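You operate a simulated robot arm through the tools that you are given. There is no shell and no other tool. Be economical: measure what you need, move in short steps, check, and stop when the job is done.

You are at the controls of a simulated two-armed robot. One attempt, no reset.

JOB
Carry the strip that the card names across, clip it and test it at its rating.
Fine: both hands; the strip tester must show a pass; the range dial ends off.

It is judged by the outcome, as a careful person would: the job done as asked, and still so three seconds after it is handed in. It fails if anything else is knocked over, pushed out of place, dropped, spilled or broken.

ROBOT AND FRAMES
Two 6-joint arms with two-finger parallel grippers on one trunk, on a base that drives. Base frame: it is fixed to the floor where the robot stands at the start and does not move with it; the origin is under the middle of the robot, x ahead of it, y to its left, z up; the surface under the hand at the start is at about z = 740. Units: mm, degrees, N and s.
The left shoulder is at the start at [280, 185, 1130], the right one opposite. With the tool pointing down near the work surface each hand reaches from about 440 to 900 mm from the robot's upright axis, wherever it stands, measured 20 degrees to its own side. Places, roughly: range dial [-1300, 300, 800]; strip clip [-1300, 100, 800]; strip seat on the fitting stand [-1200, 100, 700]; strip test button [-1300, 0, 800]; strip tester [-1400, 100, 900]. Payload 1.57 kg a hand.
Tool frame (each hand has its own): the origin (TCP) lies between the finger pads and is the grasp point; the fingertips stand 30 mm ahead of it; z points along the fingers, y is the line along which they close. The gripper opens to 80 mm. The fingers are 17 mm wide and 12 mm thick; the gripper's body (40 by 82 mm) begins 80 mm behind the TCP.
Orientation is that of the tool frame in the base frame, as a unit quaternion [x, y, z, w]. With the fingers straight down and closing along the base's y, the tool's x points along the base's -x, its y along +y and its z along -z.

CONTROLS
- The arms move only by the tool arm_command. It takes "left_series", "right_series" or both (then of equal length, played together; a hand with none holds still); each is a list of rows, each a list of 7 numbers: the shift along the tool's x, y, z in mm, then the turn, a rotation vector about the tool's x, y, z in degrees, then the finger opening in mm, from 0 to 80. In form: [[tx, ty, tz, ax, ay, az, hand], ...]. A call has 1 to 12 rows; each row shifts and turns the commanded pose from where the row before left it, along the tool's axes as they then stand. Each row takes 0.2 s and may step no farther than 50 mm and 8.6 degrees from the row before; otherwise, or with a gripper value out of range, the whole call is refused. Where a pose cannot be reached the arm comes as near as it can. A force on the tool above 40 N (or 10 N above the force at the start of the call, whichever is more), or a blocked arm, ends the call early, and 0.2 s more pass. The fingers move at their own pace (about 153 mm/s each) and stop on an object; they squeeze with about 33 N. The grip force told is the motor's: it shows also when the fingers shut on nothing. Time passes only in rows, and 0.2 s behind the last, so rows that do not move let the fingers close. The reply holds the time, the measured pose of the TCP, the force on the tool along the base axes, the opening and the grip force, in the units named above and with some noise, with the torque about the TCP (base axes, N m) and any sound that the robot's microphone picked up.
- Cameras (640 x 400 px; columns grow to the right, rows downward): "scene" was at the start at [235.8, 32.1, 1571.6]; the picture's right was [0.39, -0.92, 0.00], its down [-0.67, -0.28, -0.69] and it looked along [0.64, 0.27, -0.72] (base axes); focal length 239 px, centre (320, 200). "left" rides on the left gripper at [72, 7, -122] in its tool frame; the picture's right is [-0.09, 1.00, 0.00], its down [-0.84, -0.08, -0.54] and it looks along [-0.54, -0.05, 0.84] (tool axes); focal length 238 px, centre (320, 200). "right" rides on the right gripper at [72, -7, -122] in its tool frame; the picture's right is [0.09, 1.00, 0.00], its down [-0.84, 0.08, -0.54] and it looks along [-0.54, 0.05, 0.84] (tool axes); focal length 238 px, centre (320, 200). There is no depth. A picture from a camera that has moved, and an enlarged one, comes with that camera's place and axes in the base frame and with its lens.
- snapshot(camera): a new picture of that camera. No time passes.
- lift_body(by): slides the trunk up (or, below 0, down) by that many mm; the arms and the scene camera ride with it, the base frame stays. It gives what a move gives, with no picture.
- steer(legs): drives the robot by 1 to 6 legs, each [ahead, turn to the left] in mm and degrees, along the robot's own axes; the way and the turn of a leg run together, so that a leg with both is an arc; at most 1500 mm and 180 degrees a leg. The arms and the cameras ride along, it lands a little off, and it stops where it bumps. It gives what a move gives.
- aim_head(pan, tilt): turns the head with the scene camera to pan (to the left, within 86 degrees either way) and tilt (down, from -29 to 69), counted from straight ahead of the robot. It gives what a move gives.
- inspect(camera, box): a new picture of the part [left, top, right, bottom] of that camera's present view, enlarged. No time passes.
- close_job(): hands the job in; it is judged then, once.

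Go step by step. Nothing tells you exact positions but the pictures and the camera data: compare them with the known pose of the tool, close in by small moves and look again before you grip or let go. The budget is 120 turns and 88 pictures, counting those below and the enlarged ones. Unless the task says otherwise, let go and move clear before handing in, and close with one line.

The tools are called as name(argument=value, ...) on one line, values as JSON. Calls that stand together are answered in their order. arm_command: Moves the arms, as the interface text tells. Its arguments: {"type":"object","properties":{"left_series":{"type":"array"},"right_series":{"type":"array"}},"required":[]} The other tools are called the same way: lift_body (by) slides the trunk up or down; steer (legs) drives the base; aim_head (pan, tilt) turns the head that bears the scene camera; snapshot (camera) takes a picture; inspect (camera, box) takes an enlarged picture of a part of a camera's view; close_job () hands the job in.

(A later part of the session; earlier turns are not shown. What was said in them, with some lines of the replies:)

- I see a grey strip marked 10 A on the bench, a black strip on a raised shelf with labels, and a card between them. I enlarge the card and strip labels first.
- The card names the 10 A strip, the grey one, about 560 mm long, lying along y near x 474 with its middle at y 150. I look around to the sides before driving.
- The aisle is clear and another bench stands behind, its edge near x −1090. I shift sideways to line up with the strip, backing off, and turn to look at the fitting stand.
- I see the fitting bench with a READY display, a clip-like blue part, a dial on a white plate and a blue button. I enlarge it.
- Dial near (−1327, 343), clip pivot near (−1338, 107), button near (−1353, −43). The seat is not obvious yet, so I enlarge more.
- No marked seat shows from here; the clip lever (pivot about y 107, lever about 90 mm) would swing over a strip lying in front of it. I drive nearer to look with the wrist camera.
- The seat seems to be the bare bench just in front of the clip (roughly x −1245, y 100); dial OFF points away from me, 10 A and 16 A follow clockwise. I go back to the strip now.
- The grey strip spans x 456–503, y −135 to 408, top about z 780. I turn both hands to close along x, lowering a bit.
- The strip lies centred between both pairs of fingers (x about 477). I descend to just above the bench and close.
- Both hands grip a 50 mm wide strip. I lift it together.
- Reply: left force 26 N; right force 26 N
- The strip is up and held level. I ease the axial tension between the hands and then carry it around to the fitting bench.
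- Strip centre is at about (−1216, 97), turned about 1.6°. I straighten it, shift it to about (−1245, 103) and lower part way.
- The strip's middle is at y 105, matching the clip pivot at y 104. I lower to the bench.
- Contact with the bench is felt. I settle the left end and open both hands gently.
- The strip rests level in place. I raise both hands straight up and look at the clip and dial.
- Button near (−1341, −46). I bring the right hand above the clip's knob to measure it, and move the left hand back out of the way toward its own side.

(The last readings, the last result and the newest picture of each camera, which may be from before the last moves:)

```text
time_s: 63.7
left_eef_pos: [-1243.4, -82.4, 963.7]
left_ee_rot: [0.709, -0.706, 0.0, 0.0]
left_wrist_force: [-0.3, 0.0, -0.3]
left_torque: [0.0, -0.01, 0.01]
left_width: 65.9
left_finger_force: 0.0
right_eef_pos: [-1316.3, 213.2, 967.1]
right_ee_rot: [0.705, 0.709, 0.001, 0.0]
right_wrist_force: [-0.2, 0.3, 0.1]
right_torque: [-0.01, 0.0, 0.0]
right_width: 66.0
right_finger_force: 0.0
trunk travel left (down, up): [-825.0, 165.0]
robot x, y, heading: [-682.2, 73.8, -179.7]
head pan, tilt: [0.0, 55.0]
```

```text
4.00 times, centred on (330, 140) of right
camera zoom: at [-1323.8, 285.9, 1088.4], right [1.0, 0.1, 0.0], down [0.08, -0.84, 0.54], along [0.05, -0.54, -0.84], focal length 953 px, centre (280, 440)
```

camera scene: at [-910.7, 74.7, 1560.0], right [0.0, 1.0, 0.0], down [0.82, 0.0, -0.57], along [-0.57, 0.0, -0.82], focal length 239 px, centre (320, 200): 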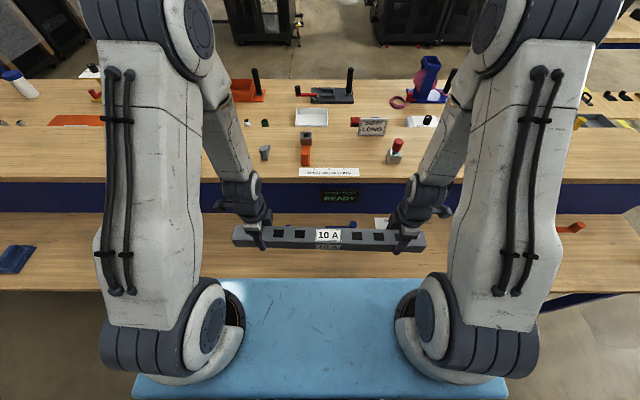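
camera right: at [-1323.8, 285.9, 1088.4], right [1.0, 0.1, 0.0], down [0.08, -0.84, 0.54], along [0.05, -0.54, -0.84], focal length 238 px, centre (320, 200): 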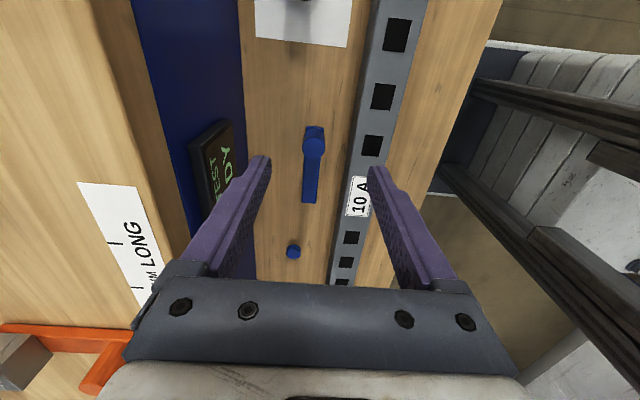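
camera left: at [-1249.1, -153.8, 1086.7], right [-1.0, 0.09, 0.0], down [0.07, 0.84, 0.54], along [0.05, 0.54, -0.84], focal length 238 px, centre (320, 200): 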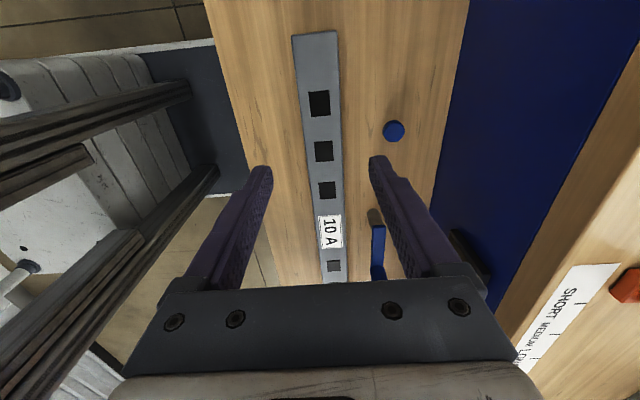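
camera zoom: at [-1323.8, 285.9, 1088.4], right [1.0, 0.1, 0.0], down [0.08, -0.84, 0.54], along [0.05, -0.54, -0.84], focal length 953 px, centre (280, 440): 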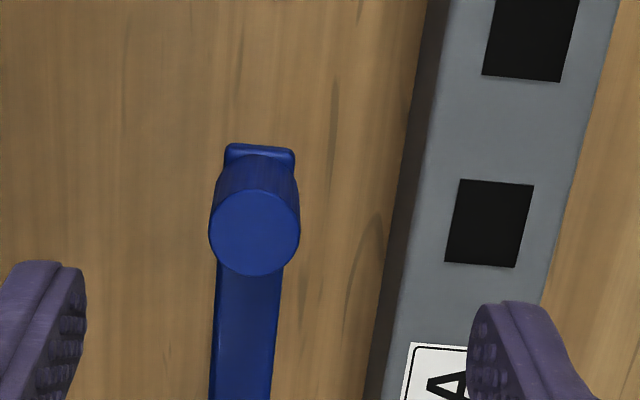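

Knob centre is about (−1321, 190), top near z 833, about 25 mm thick; pivot near (−1319, 107). I lower the right hand around it and move the left hand outward for clearance.

arm_command(right_series=[[-12, -3, 20, 0, 0, 0, 56], [-11, -2, 30, 0, 0, 0, 56], [0, 0, 30, 0, 0, 0, 56], [0, 0, 20, 0, 0, 0, 56], [0, 0, 0, 0, 0, 0, 56]], left_series=[[30, 0, 0, 0, 0, 0, 66], [30, 0, 0, 0, 0, 0, 66], [30, 0, 0, 0, 0, 0, 66], [0, 0, 0, 0, 0, 0, 66], [0, 0, 0, 0, 0, 0, 66]])

snapshot(camera="right")

inspect(camera="scene", box=[280, 150, 440, 250])

```text
time_s: 64.9
left_eef_pos: [-1243.7, -172.7, 963.4]
left_ee_rot: [0.708, -0.706, 0.0, 0.0]
left_wrist_force: [-0.2, 0.6, 0.5]
left_torque: [-0.03, 0.01, -0.02]
left_width: 66.1
left_finger_force: 0.2
right_eef_pos: [-1321.3, 191.4, 865.3]
right_ee_rot: [0.705, 0.709, 0.0, -0.001]
right_wrist_force: [0.8, 0.1, -0.5]
right_torque: [-0.02, 0.01, 0.01]
right_width: 56.2
right_finger_force: 0.0
trunk travel left (down, up): [-825.0, 165.0]
robot x, y, heading: [-681.4, 71.7, -179.7]
head pan, tilt: [0.0, 55.0]
```

```text
53 pictures are left
camera right: at [-1329.2, 263.5, 988.0], right [1.0, 0.1, 0.0], down [0.08, -0.84, 0.54], along [0.05, -0.54, -0.84], focal length 238 px, centre (320, 200)
```

right: 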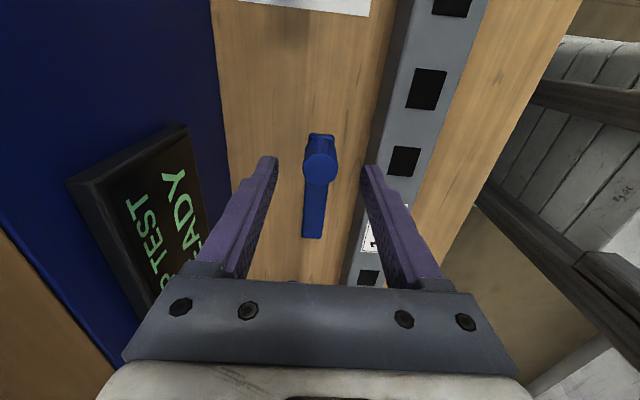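

```text
4.00 times, centred on (360, 200) of scene
camera zoom: at [-910.5, 74.7, 1560.1], right [0.0, 1.0, 0.0], down [0.82, 0.0, -0.57], along [-0.57, 0.0, -0.82], focal length 957 px, centre (160, 200)
```

zoom: 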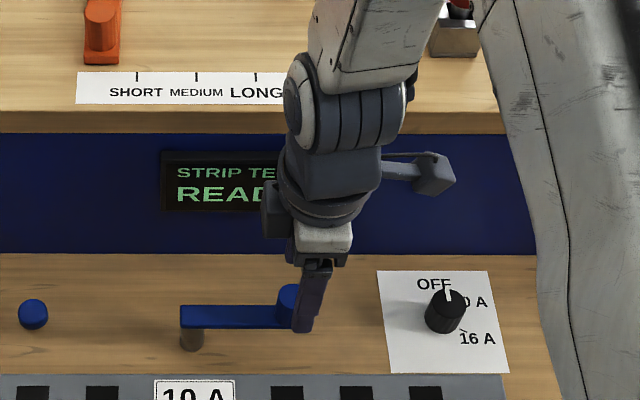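

The knob is centred between the fingers. I lower the last bit and close on it.

arm_command(right_series=[[0, -1, 12, 0, 0, 0, 56], [0, 0, 11, 0, 0, 0, 56], [0, 0, 0, 0, 0, 0, 30], [0, 0, 0, 0, 0, 0, 15], [0, 0, 0, 0, 0, 0, 15]])

inspect(camera="scene", box=[280, 150, 440, 250])

```text
time_s: 66.1
left_eef_pos: [-1243.1, -172.9, 963.9]
left_ee_rot: [0.708, -0.706, 0.001, 0.0]
left_wrist_force: [0.1, -0.5, 0.4]
left_torque: [-0.02, 0.02, -0.04]
left_width: 66.2
left_finger_force: 0.1
right_eef_pos: [-1321.5, 192.0, 843.0]
right_ee_rot: [0.705, 0.709, 0.0, 0.0]
right_wrist_force: [5.9, -1.9, 1.6]
right_torque: [0.04, -0.12, 0.11]
right_width: 24.9
right_finger_force: 36.8
trunk travel left (down, up): [-825.0, 165.0]
robot x, y, heading: [-679.9, 73.4, -179.7]
head pan, tilt: [0.0, 55.0]
```

```text
4.00 times, centred on (360, 200) of scene
camera zoom: at [-910.1, 74.6, 1560.1], right [0.0, 1.0, 0.0], down [0.82, 0.0, -0.57], along [-0.57, 0.0, -0.82], focal length 957 px, centre (160, 200)
```

zoom: 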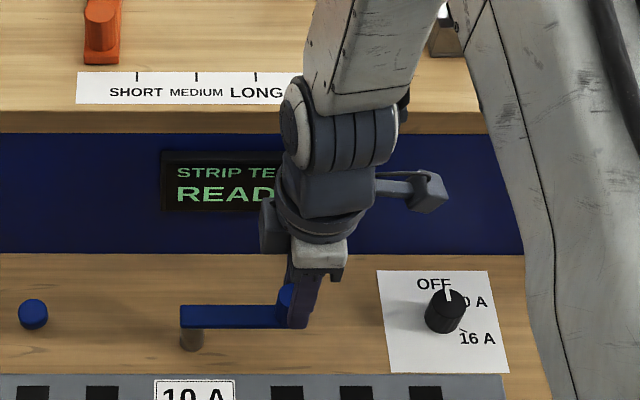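

Knob held at 25 mm. I begin the swing along the arc, first three small steps.

arm_command(right_series=[[-0.72, 10.96, 0, 0, 0, 7.5, 15], [-0.72, 10.96, 0, 0, 0, 7.5, 15], [-0.72, 10.96, 0, 0, 0, 7.5, 15]])

inspect(camera="scene", box=[280, 150, 440, 250])

```text
time_s: 66.9
left_eef_pos: [-1243.5, -172.9, 964.4]
left_ee_rot: [0.708, -0.706, 0.0, 0.0]
left_wrist_force: [0.0, 0.3, 0.1]
left_torque: [0.01, -0.01, -0.05]
left_width: 66.0
left_finger_force: 0.1
right_eef_pos: [-1289.4, 185.6, 843.3]
right_ee_rot: [0.83, 0.558, 0.001, 0.001]
right_wrist_force: [5.7, 4.6, -1.3]
right_torque: [0.14, 0.02, 0.35]
right_width: 25.1
right_finger_force: 36.4
trunk travel left (down, up): [-825.0, 165.0]
robot x, y, heading: [-676.0, 72.0, -179.9]
head pan, tilt: [0.0, 55.0]
```

```text
4.00 times, centred on (360, 200) of scene
camera zoom: at [-910.2, 74.9, 1560.1], right [0.0, 1.0, 0.0], down [0.82, 0.0, -0.57], along [-0.57, 0.0, -0.82], focal length 957 px, centre (160, 200)
```

zoom: 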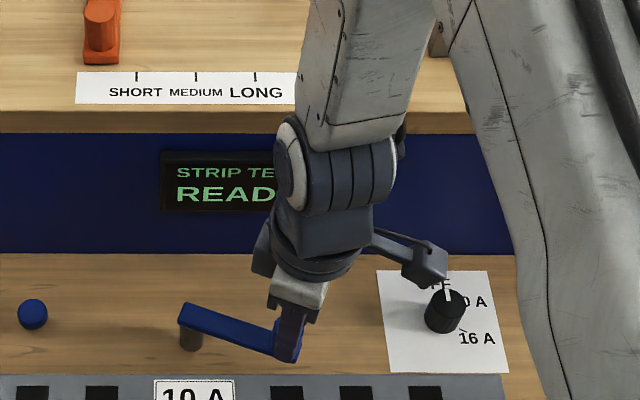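

The lever follows. I continue the swing toward me.

arm_command(right_series=[[-0.72, 10.96, 0, 0, 0, 7.5, 15], [-0.72, 10.96, 0, 0, 0, 7.5, 15], [-0.72, 10.96, 0, 0, 0, 7.5, 15], [-0.72, 10.96, 0, 0, 0, 7.5, 15], [-0.72, 10.96, 0, 0, 0, 7.5, 15], [-0.72, 10.96, 0, 0, 0, 7.5, 15], [-0.72, 10.96, 0, 0, 0, 7.5, 15]])

inspect(camera="scene", box=[260, 170, 420, 270])

```text
time_s: 68.5
left_eef_pos: [-1242.9, -173.6, 964.4]
left_ee_rot: [0.709, -0.706, 0.0, 0.0]
left_wrist_force: [1.2, -0.1, -0.1]
left_torque: [0.0, 0.0, -0.01]
left_width: 65.9
left_finger_force: 0.1
right_eef_pos: [-1236.1, 129.7, 843.9]
right_ee_rot: [0.991, 0.133, 0.003, -0.001]
right_wrist_force: [20.2, 1.2, -7.8]
right_torque: [-0.07, -0.2, 0.35]
right_width: 25.2
right_finger_force: 36.5
trunk travel left (down, up): [-825.0, 165.0]
robot x, y, heading: [-679.7, 75.2, -179.6]
head pan, tilt: [0.0, 55.0]
```

```text
4.00 times, centred on (340, 220) of scene
camera zoom: at [-909.8, 74.8, 1560.0], right [0.0, 1.0, 0.0], down [0.82, 0.0, -0.57], along [-0.57, 0.0, -0.82], focal length 957 px, centre (240, 120)
```

zoom: 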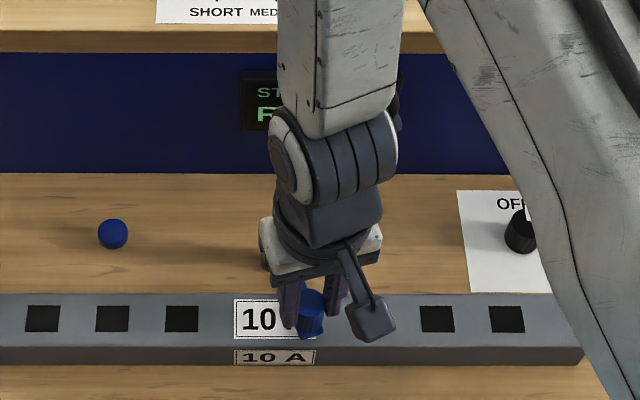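

The knob is at about 75°, with some radial strain outward. I relieve that and finish the last 15°.

arm_command(right_series=[[0.8, 10.96, 0, 0, 0, 7.5, 15], [0, 10.96, 0, 0, 0, 7.5, 15], [0, 0, 0, 0, 0, 0, 15]])

inspect(camera="scene", box=[260, 170, 420, 270])

```text
time_s: 69.3
left_eef_pos: [-1243.2, -174.6, 963.6]
left_ee_rot: [0.708, -0.706, 0.0, 0.0]
left_wrist_force: [0.0, -0.1, 0.2]
left_torque: [0.02, 0.01, -0.02]
left_width: 65.9
left_finger_force: 0.0
right_eef_pos: [-1232.8, 109.1, 843.3]
right_ee_rot: [1.0, 0.003, 0.002, -0.002]
right_wrist_force: [19.2, -3.5, -9.0]
right_torque: [-0.14, -0.49, 0.34]
right_width: 25.1
right_finger_force: 36.5
trunk travel left (down, up): [-825.0, 165.0]
robot x, y, heading: [-678.0, 71.4, -180.1]
head pan, tilt: [0.0, 55.0]
```

```text
4.00 times, centred on (340, 220) of scene
camera zoom: at [-909.9, 74.5, 1560.2], right [0.0, 1.0, 0.0], down [0.82, 0.0, -0.57], along [-0.57, 0.0, -0.82], focal length 957 px, centre (240, 120)
```

zoom: 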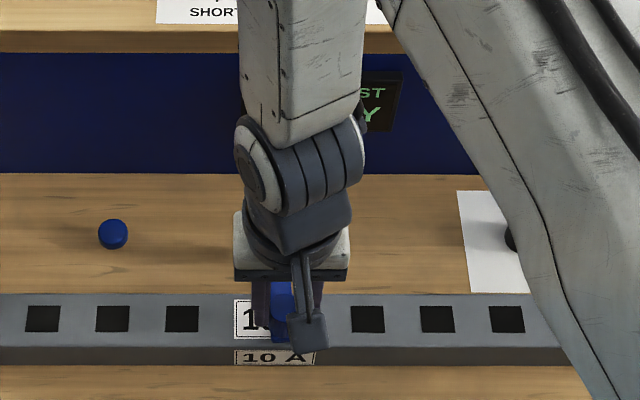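

The lever now points at me over the strip's middle. I open, rise and check.

arm_command(right_series=[[1, 0, 0, 0, 0, 0, 15], [0, 0, 0, 0, 0, 0, 45], [0, 0, 0, 0, 0, 0, 45], [0, 0, -30, 0, 0, 0, 45], [0, 0, -30, 0, 0, 0, 45], [0, 30, -30, 0, 0, 0, 45], [0, -40, -30, 0, 0, 0, 45], [0, -40, 0, 0, 0, 0, 45], [0, -40, 0, 0, 0, 0, 45]])

inspect(camera="scene", box=[200, 140, 440, 290])

```text
time_s: 71.3
left_eef_pos: [-1244.6, -174.6, 963.3]
left_ee_rot: [0.709, -0.706, 0.0, 0.0]
left_wrist_force: [0.1, 1.3, 0.7]
left_torque: [0.04, 0.01, 0.01]
left_width: 66.0
left_finger_force: 0.1
right_eef_pos: [-1235.4, 199.5, 963.2]
right_ee_rot: [1.0, 0.003, 0.0, 0.0]
right_wrist_force: [0.5, -0.1, -0.1]
right_torque: [0.03, 0.0, -0.02]
right_width: 45.1
right_finger_force: 0.0
trunk travel left (down, up): [-825.0, 165.0]
robot x, y, heading: [-681.4, 74.2, -179.7]
head pan, tilt: [0.0, 55.0]
```

```text
2.67 times, centred on (320, 215) of scene
camera zoom: at [-910.4, 74.6, 1560.1], right [0.0, 1.0, 0.0], down [0.82, 0.0, -0.57], along [-0.57, 0.0, -0.82], focal length 638 px, centre (320, 160)
```

zoom: 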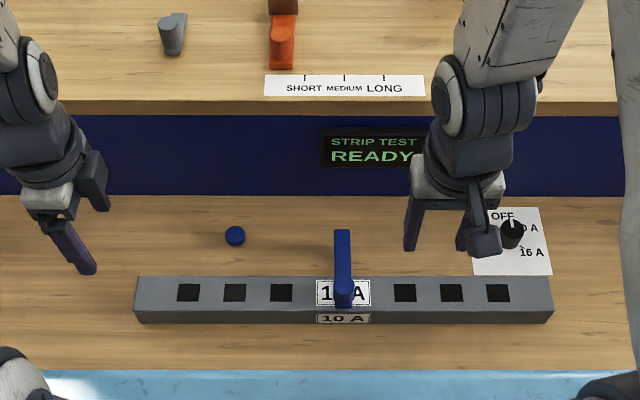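

The clip lies over the strip and the strip has not moved. Next I bring the right hand above the dial.

arm_command(right_series=[[0, -36, 0, 0, 0, 0, 60], [0, -36, 0, 0, 0, 0, 60], [-20, -36, 0, 0, 0, 0, 60], [-40, -34, 0, 0, 0, 0, 60], [0, 0, 0, 0, 0, 0, 60]])

inspect(camera="right", box=[240, 60, 400, 160])

snapshot(camera="right")

```text
refused: row 4 steps farther than a row can; nothing moved
```

```text
4.00 times, centred on (320, 110) of right
camera zoom: at [-1164.7, 205.4, 1085.6], right [0.1, -1.0, 0.0], down [-0.84, -0.08, 0.54], along [-0.54, -0.05, -0.84], focal length 953 px, centre (320, 560)
```

zoom: 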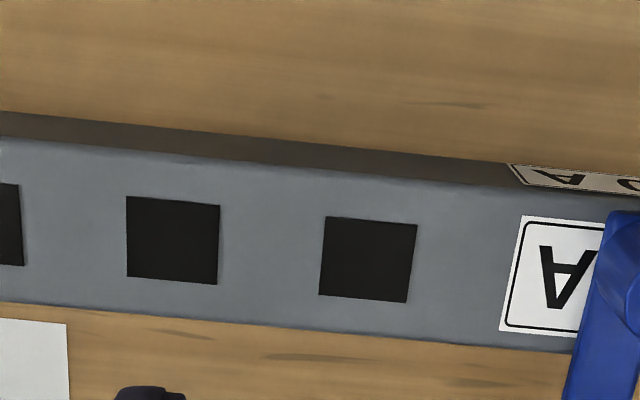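

```text
45 pictures are left
camera right: at [-1164.7, 205.4, 1085.6], right [0.1, -1.0, 0.0], down [-0.84, -0.08, 0.54], along [-0.54, -0.05, -0.84], focal length 238 px, centre (320, 200)
```

right: 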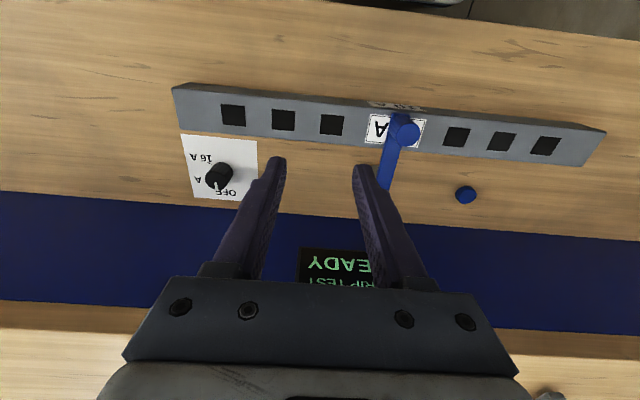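

arm_command(right_series=[[0, -36, 0, 0, 0, 0, 60], [-20, -36, 0, 0, 0, 0, 60], [-30, -36, 0, 0, 0, 0, 60], [-25, -34, 0, 0, 0, 0, 60], [0, 0, 0, 0, 0, 0, 60]])

inspect(camera="right", box=[240, 80, 400, 180])

inspect(camera="scene", box=[320, 140, 480, 240])

```text
time_s: 72.5
left_eef_pos: [-1244.1, -173.2, 963.8]
left_ee_rot: [0.709, -0.706, 0.0, 0.0]
left_wrist_force: [0.9, 0.4, 0.9]
left_torque: [-0.01, -0.03, -0.04]
left_width: 65.9
left_finger_force: 0.0
right_eef_pos: [-1310.4, 339.7, 963.1]
right_ee_rot: [1.0, 0.003, 0.0, 0.0]
right_wrist_force: [0.6, -0.6, 0.1]
right_torque: [-0.03, 0.03, -0.01]
right_width: 60.0
right_finger_force: 0.0
trunk travel left (down, up): [-825.0, 165.0]
robot x, y, heading: [-679.8, 73.6, -179.7]
head pan, tilt: [0.0, 55.0]
```

```text
4.00 times, centred on (320, 130) of right
camera zoom: at [-1239.8, 347.8, 1086.0], right [0.1, -1.0, 0.0], down [-0.84, -0.08, 0.54], along [-0.54, -0.05, -0.84], focal length 953 px, centre (320, 480)
```

zoom: 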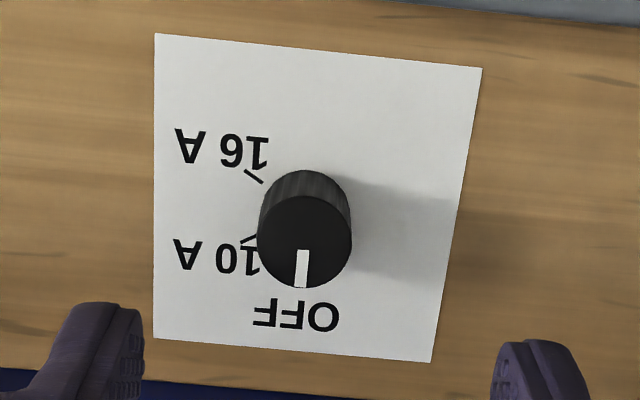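

```text
4.00 times, centred on (400, 190) of scene
camera zoom: at [-910.5, 75.0, 1560.1], right [0.0, 1.0, 0.0], down [0.82, 0.0, -0.57], along [-0.57, 0.0, -0.82], focal length 957 px, centre (0, 240)
```

zoom: 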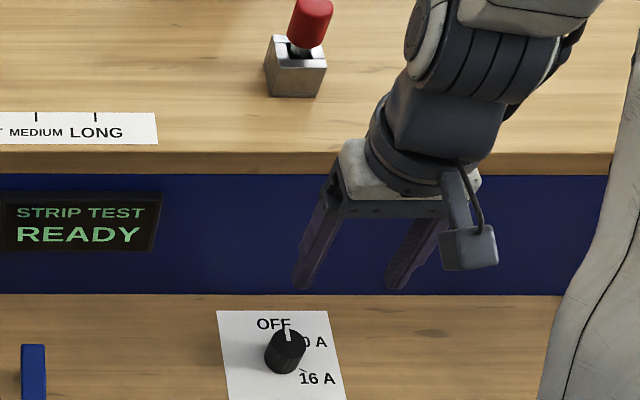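

The dial is at about (−1346, 344), 31 mm across, top near z 774; its ticks are OFF 0°, 10 A 60° and 16 A 120° clockwise. I position above it, pre-turned −40°.

arm_command(right_series=[[-18, -2, 0, 0, 0, 0, 60], [-17.6, -2, 0, 0, 0, 0, 60], [0, 0, 10, 0, 0, -8, 60], [0, 0, 10, 0, 0, -8, 60], [0, 0, 20, 0, 0, -8, 60], [0, 0, 20, 0, 0, -8, 60], [0, 0, 30, 0, 0, -8, 60], [0, 0, 30, 0, 0, 0, 60], [0, 0, 25, 0, 0, 0, 60], [0, 0, 0, 0, 0, 0, 60]])

snapshot(camera="right")

```text
time_s: 74.7
left_eef_pos: [-1244.1, -174.5, 964.3]
left_ee_rot: [0.708, -0.706, 0.001, 0.001]
left_wrist_force: [-0.3, -0.4, 0.0]
left_torque: [0.0, -0.01, 0.01]
left_width: 65.8
left_finger_force: 0.0
right_eef_pos: [-1346.2, 345.0, 817.7]
right_ee_rot: [0.939, 0.344, 0.0, 0.0]
right_wrist_force: [0.0, 0.1, -0.4]
right_torque: [-0.03, -0.03, -0.02]
right_width: 59.8
right_finger_force: 0.0
trunk travel left (down, up): [-825.0, 165.0]
robot x, y, heading: [-676.6, 73.5, -179.8]
head pan, tilt: [0.0, 55.0]
```

```text
42 pictures are left
camera right: at [-1296.3, 396.4, 940.5], right [0.71, -0.7, 0.0], down [-0.59, -0.6, 0.54], along [-0.38, -0.39, -0.84], focal length 238 px, centre (320, 200)
```

right: 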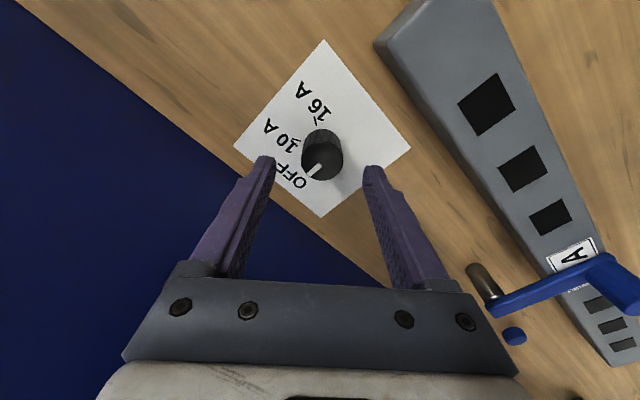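

The dial is centred. I lower and close on it.

arm_command(right_series=[[0, 0, 20, 0, 0, 0, 60], [0, 0, 19, 0, 0, 0, 60], [0, 0, 0, 0, 0, 0, 40], [0, 0, 0, 0, 0, 0, 20], [0, 0, 0, 0, 0, 0, 20]])

```text
time_s: 75.9
left_eef_pos: [-1244.4, -173.4, 963.6]
left_ee_rot: [0.708, -0.706, 0.0, 0.0]
left_wrist_force: [0.1, 0.0, -0.3]
left_torque: [0.02, 0.02, -0.01]
left_width: 66.0
left_finger_force: 0.1
right_eef_pos: [-1343.6, 343.3, 778.0]
right_ee_rot: [0.939, 0.344, 0.001, 0.0]
right_wrist_force: [6.6, -9.2, -1.5]
right_torque: [-0.06, 0.06, -0.07]
right_width: 31.2
right_finger_force: 40.1
trunk travel left (down, up): [-825.0, 165.0]
robot x, y, heading: [-680.7, 73.4, -179.9]
head pan, tilt: [0.0, 55.0]
```

arm_command(right_series=[[0, 0, 0, 0, 0, 7.5, 20], [0, 0, 0, 0, 0, 7.5, 20], [0, 0, 0, 0, 0, 7.5, 20], [0, 0, 0, 0, 0, 7.5, 20], [0, 0, 0, 0, 0, 7.5, 20], [0, 0, 0, 0, 0, 7.5, 20], [0, 0, 0, 0, 0, 7.5, 20], [0, 0, 0, 0, 0, 7.5, 20], [0, 0, 0, 0, 0, 0, 20]])

inspect(camera="right", box=[240, 60, 400, 160])

```text
time_s: 77.9
left_eef_pos: [-1243.7, -174.5, 963.9]
left_ee_rot: [0.708, -0.706, -0.001, -0.001]
left_wrist_force: [0.3, -0.1, 0.3]
left_torque: [0.0, 0.0, 0.0]
left_width: 66.0
left_finger_force: 0.0
right_eef_pos: [-1343.4, 341.7, 779.5]
right_ee_rot: [0.985, -0.172, 0.003, 0.0]
right_wrist_force: [9.6, -35.3, -5.6]
right_torque: [-0.78, 0.0, 0.03]
right_width: 31.3
right_finger_force: 40.2
trunk travel left (down, up): [-825.0, 165.0]
robot x, y, heading: [-681.8, 75.1, -179.7]
head pan, tilt: [0.0, 55.0]
```

```text
4.00 times, centred on (320, 110) of right
camera zoom: at [-1275.4, 324.1, 901.7], right [-0.25, -0.97, 0.0], down [-0.82, 0.21, 0.54], along [-0.52, 0.14, -0.84], focal length 953 px, centre (320, 560)
```

zoom: 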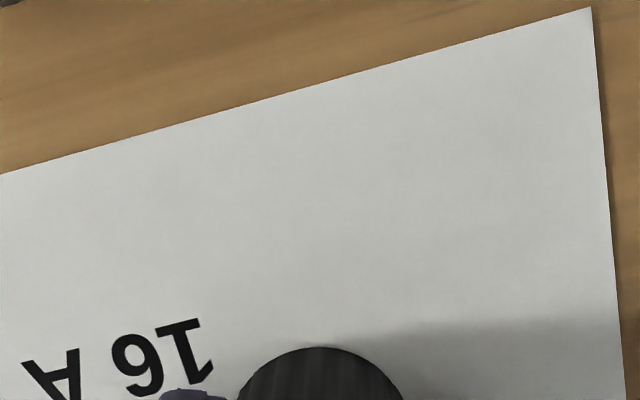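

The dial has turned 60° with some side load. I relieve it, open, rise and look at the pointer.

arm_command(right_series=[[0.5, 1.2, 0, 0, 0, 0, 20], [0, 0, 0, 0, 0, 0, 46], [0, 0, 0, 0, 0, 0, 60], [0, 0, -20, 0, 0, 0, 60], [0, 0, -30, 0, 0, 0, 60], [0, 0, 0, 0, 0, 0, 60]])

inspect(camera="right", box=[240, 80, 400, 180])

```text
time_s: 79.3
left_eef_pos: [-1243.2, -173.1, 963.6]
left_ee_rot: [0.708, -0.706, 0.0, 0.0]
left_wrist_force: [0.0, 0.2, 0.2]
left_torque: [0.01, 0.02, 0.0]
left_width: 66.2
left_finger_force: 0.0
right_eef_pos: [-1344.8, 341.4, 828.9]
right_ee_rot: [0.985, -0.171, 0.0, 0.0]
right_wrist_force: [0.2, 0.0, 0.4]
right_torque: [0.02, 0.04, -0.01]
right_width: 59.8
right_finger_force: 0.0
trunk travel left (down, up): [-825.0, 165.0]
robot x, y, heading: [-679.0, 71.4, -179.8]
head pan, tilt: [0.0, 55.0]
```

```text
4.00 times, centred on (320, 130) of right
camera zoom: at [-1276.4, 324.3, 951.4], right [-0.25, -0.97, 0.0], down [-0.81, 0.21, 0.54], along [-0.53, 0.14, -0.84], focal length 953 px, centre (320, 480)
```

zoom: 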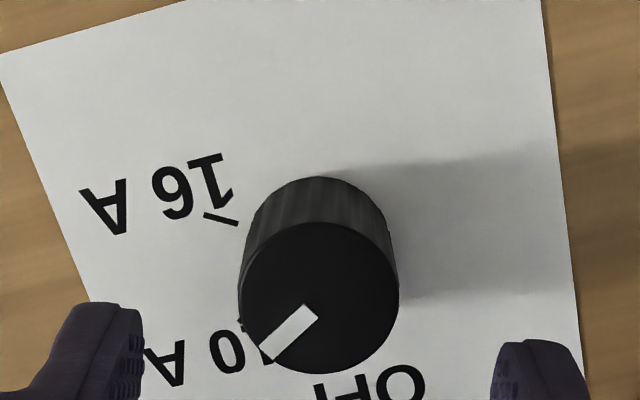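

The pointer sits at 10 A. Now the left hand closes its fingers and goes above the button.

arm_command(left_series=[[-32, 24, 0, 0, 0, 0, 0], [-32, 24, 0, 0, 0, 0, 0], [-32, 24, 0, 0, 0, 0, 0], [-32, 25, 0, 0, 0, 0, 0], [0, 0, 40, 0, 0, 0, 0], [0, 0, 40, 0, 0, 0, 0], [0, 0, 20, 0, 0, 0, 0], [0, 0, 0, 0, 0, 0, 0]])

inspect(camera="left", box=[220, 80, 420, 205])

inspect(camera="scene", box=[240, 150, 400, 250])

```text
time_s: 81.1
left_eef_pos: [-1341.8, -46.1, 864.7]
left_ee_rot: [0.708, -0.706, 0.0, 0.001]
left_wrist_force: [0.7, -0.1, 0.1]
left_torque: [0.03, -0.01, 0.02]
left_width: 0.1
left_finger_force: 21.2
right_eef_pos: [-1346.3, 342.5, 828.5]
right_ee_rot: [0.985, -0.171, 0.001, 0.001]
right_wrist_force: [-0.2, 0.1, -0.5]
right_torque: [0.0, 0.05, -0.02]
right_width: 59.8
right_finger_force: 0.1
trunk travel left (down, up): [-825.0, 165.0]
robot x, y, heading: [-677.5, 77.8, -179.7]
head pan, tilt: [0.0, 55.0]
```

```text
3.20 times, centred on (320, 142) of left
camera zoom: at [-1347.0, -116.9, 986.7], right [-1.0, 0.09, 0.0], down [0.07, 0.84, 0.54], along [0.05, 0.54, -0.84], focal length 763 px, centre (320, 384)
```

zoom: 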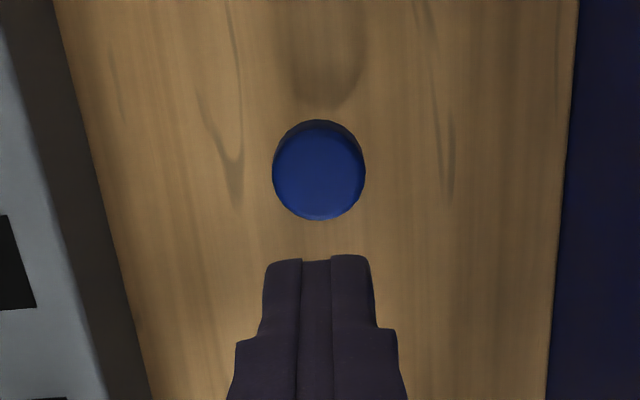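

```text
4.00 times, centred on (320, 200) of scene
camera zoom: at [-910.5, 74.5, 1560.1], right [0.0, 1.0, 0.0], down [0.82, 0.0, -0.57], along [-0.57, 0.0, -0.82], focal length 957 px, centre (320, 200)
```

zoom: 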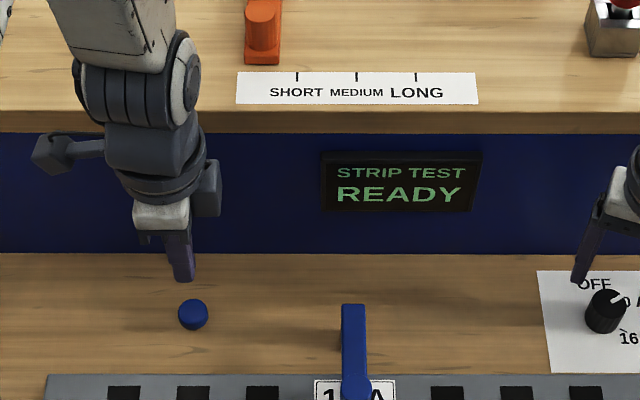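

The button is under the fingertips at (−1340, −45). I descend and press in small steps.

arm_command(left_series=[[0, -2, 35, 0, 0, 0, 0], [0, 0, 35, 0, 0, 0, 0], [0, 0, 3, 0, 0, 0, 0], [0, 0, 2, 0, 0, 0, 0], [0, 0, 2, 0, 0, 0, 0], [0, 0, 2, 0, 0, 0, 0], [0, 0, 0, 0, 0, 0, 0]])

inspect(camera="scene", box=[240, 150, 400, 250])

```text
time_s: 82.7
left_eef_pos: [-1339.6, -46.6, 788.8]
left_ee_rot: [0.708, -0.706, 0.001, 0.001]
left_wrist_force: [3.9, -7.8, 35.3]
left_torque: [-0.25, -0.15, -0.12]
left_width: 0.0
left_finger_force: 21.5
right_eef_pos: [-1345.4, 341.9, 829.5]
right_ee_rot: [0.985, -0.171, -0.001, 0.0]
right_wrist_force: [0.0, -0.5, -0.3]
right_torque: [0.02, 0.03, -0.02]
right_width: 60.1
right_finger_force: 0.1
trunk travel left (down, up): [-825.0, 165.0]
robot x, y, heading: [-683.6, 73.3, -179.7]
head pan, tilt: [0.0, 55.0]
heard: click
```

```text
4.00 times, centred on (320, 200) of scene
camera zoom: at [-908.8, 74.3, 1560.8], right [0.0, 1.0, 0.0], down [0.82, 0.0, -0.57], along [-0.57, 0.0, -0.82], focal length 957 px, centre (320, 200)
```

zoom: 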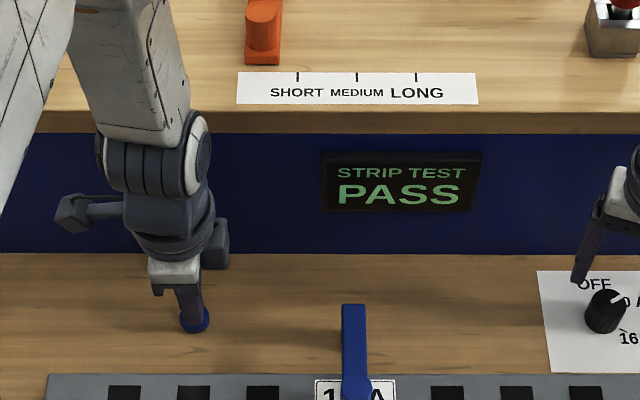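

PASS shows with a click. I withdraw the left hand and lower the right hand around the dial again.

arm_command(left_series=[[0, 0, -20, 0, 0, 0, 0], [0, 0, -40, 0, 0, 0, 0], [0, 0, -40, 0, 0, 0, 0], [0, 0, -40, 0, 0, 0, 0], [0, 0, -40, 0, 0, 0, 0], [40, 0, 0, 0, 0, 0, 0]], right_series=[[0, 0, 20, 0, 0, 0, 60], [0, 0, 20, 0, 0, 0, 60], [0, 0, 10, 0, 0, 0, 60], [0, 0, 0, 0, 0, 0, 40], [0, 0, 0, 0, 0, 0, 20], [0, 0, 0, 0, 0, 0, 20]])

arm_command(right_series=[[0, 0, 0, 0, 0, -7.5, 20], [0, 0, 0, 0, 0, -7.5, 20], [0, 0, 0, 0, 0, -7.5, 20], [0, 0, 0, 0, 0, -7.5, 20], [0, 0, 0, 0, 0, -7.5, 20], [0, 0, 0, 0, 0, -7.5, 20], [0, 0, 0, 0, 0, -7.5, 20], [0, 0, 0, 0, 0, -7.5, 20], [0, 0, 0, 0, 0, 0, 20]])

```text
time_s: 84.1
left_eef_pos: [-1336.8, -86.1, 965.0]
left_ee_rot: [0.708, -0.706, 0.0, 0.0]
left_wrist_force: [-0.9, -0.3, -0.6]
left_torque: [0.0, 0.0, 0.01]
left_width: 0.1
left_finger_force: 21.0
right_eef_pos: [-1345.8, 342.0, 778.1]
right_ee_rot: [0.985, -0.171, -0.001, 0.0]
right_wrist_force: [-1.6, -7.2, -3.6]
right_torque: [0.42, 0.16, -0.01]
right_width: 31.5
right_finger_force: 40.0
trunk travel left (down, up): [-825.0, 165.0]
robot x, y, heading: [-680.6, 73.7, -179.9]
head pan, tilt: [0.0, 55.0]
```

```text
time_s: 86.1
left_eef_pos: [-1339.2, -86.6, 964.4]
left_ee_rot: [0.708, -0.706, 0.0, 0.0]
left_wrist_force: [0.3, -1.3, 0.2]
left_torque: [-0.02, -0.01, 0.03]
left_width: 0.0
left_finger_force: 21.5
right_eef_pos: [-1345.6, 342.4, 778.6]
right_ee_rot: [0.939, 0.345, 0.0, 0.0]
right_wrist_force: [-4.5, -4.7, -16.2]
right_torque: [-0.35, 0.31, -0.64]
right_width: 31.0
right_finger_force: 40.5
trunk travel left (down, up): [-825.0, 165.0]
robot x, y, heading: [-683.3, 73.4, -179.9]
head pan, tilt: [0.0, 55.0]
```

The dial should be back at OFF. I open, rise and check pointer and tester.

arm_command(right_series=[[0, 0, 0, 0, 0, 0, 46], [0, 0, 0, 0, 0, 0, 60], [0, 0, -20, 0, 0, 0, 60], [0, 0, -40, 0, 0, 0, 60], [0, 0, -40, 0, 0, 0, 60], [0, 0, -40, 0, 0, 0, 60], [0, 0, 0, 0, 0, 0, 60]])

inspect(camera="right", box=[240, 90, 400, 190])

inspect(camera="scene", box=[200, 140, 440, 290])

```text
time_s: 87.7
left_eef_pos: [-1337.9, -86.3, 966.1]
left_ee_rot: [0.708, -0.706, -0.001, 0.0]
left_wrist_force: [-0.1, -0.5, -0.2]
left_torque: [0.0, 0.01, 0.04]
left_width: 0.0
left_finger_force: 21.2
right_eef_pos: [-1345.2, 342.1, 919.7]
right_ee_rot: [0.939, 0.345, 0.0, -0.001]
right_wrist_force: [0.2, 0.5, -0.1]
right_torque: [0.0, 0.0, 0.04]
right_width: 59.7
right_finger_force: 0.1
trunk travel left (down, up): [-825.0, 165.0]
robot x, y, heading: [-678.8, 73.2, -180.0]
head pan, tilt: [0.0, 55.0]
```

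```text
4.00 times, centred on (320, 140) of right
camera zoom: at [-1294.9, 393.7, 1042.2], right [0.71, -0.7, 0.0], down [-0.59, -0.6, 0.54], along [-0.38, -0.39, -0.84], focal length 953 px, centre (320, 440)
```

zoom: 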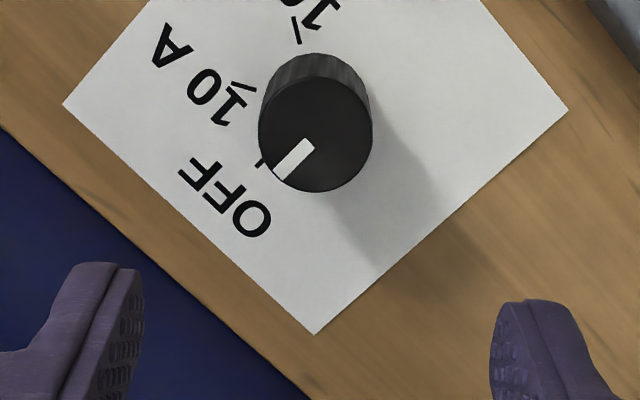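

```text
2.67 times, centred on (320, 215) of scene
camera zoom: at [-910.1, 74.3, 1560.1], right [0.0, 1.0, 0.0], down [0.82, 0.0, -0.57], along [-0.57, 0.0, -0.82], focal length 638 px, centre (320, 160)
```

zoom: 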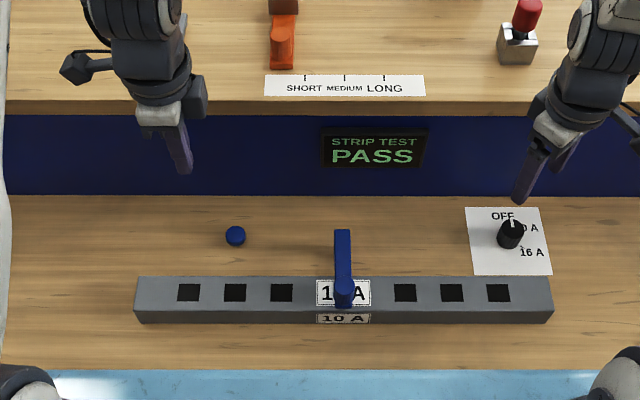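

The tester shows PASS, the dial points to OFF, the 10 A strip is under the clip, and both hands are clear.

close_job()

```text
The job is handed in.
```

The 10 A strip is across and under the clip, the tester showed PASS at 10 A, and the dial is back at OFF with both hands clear.
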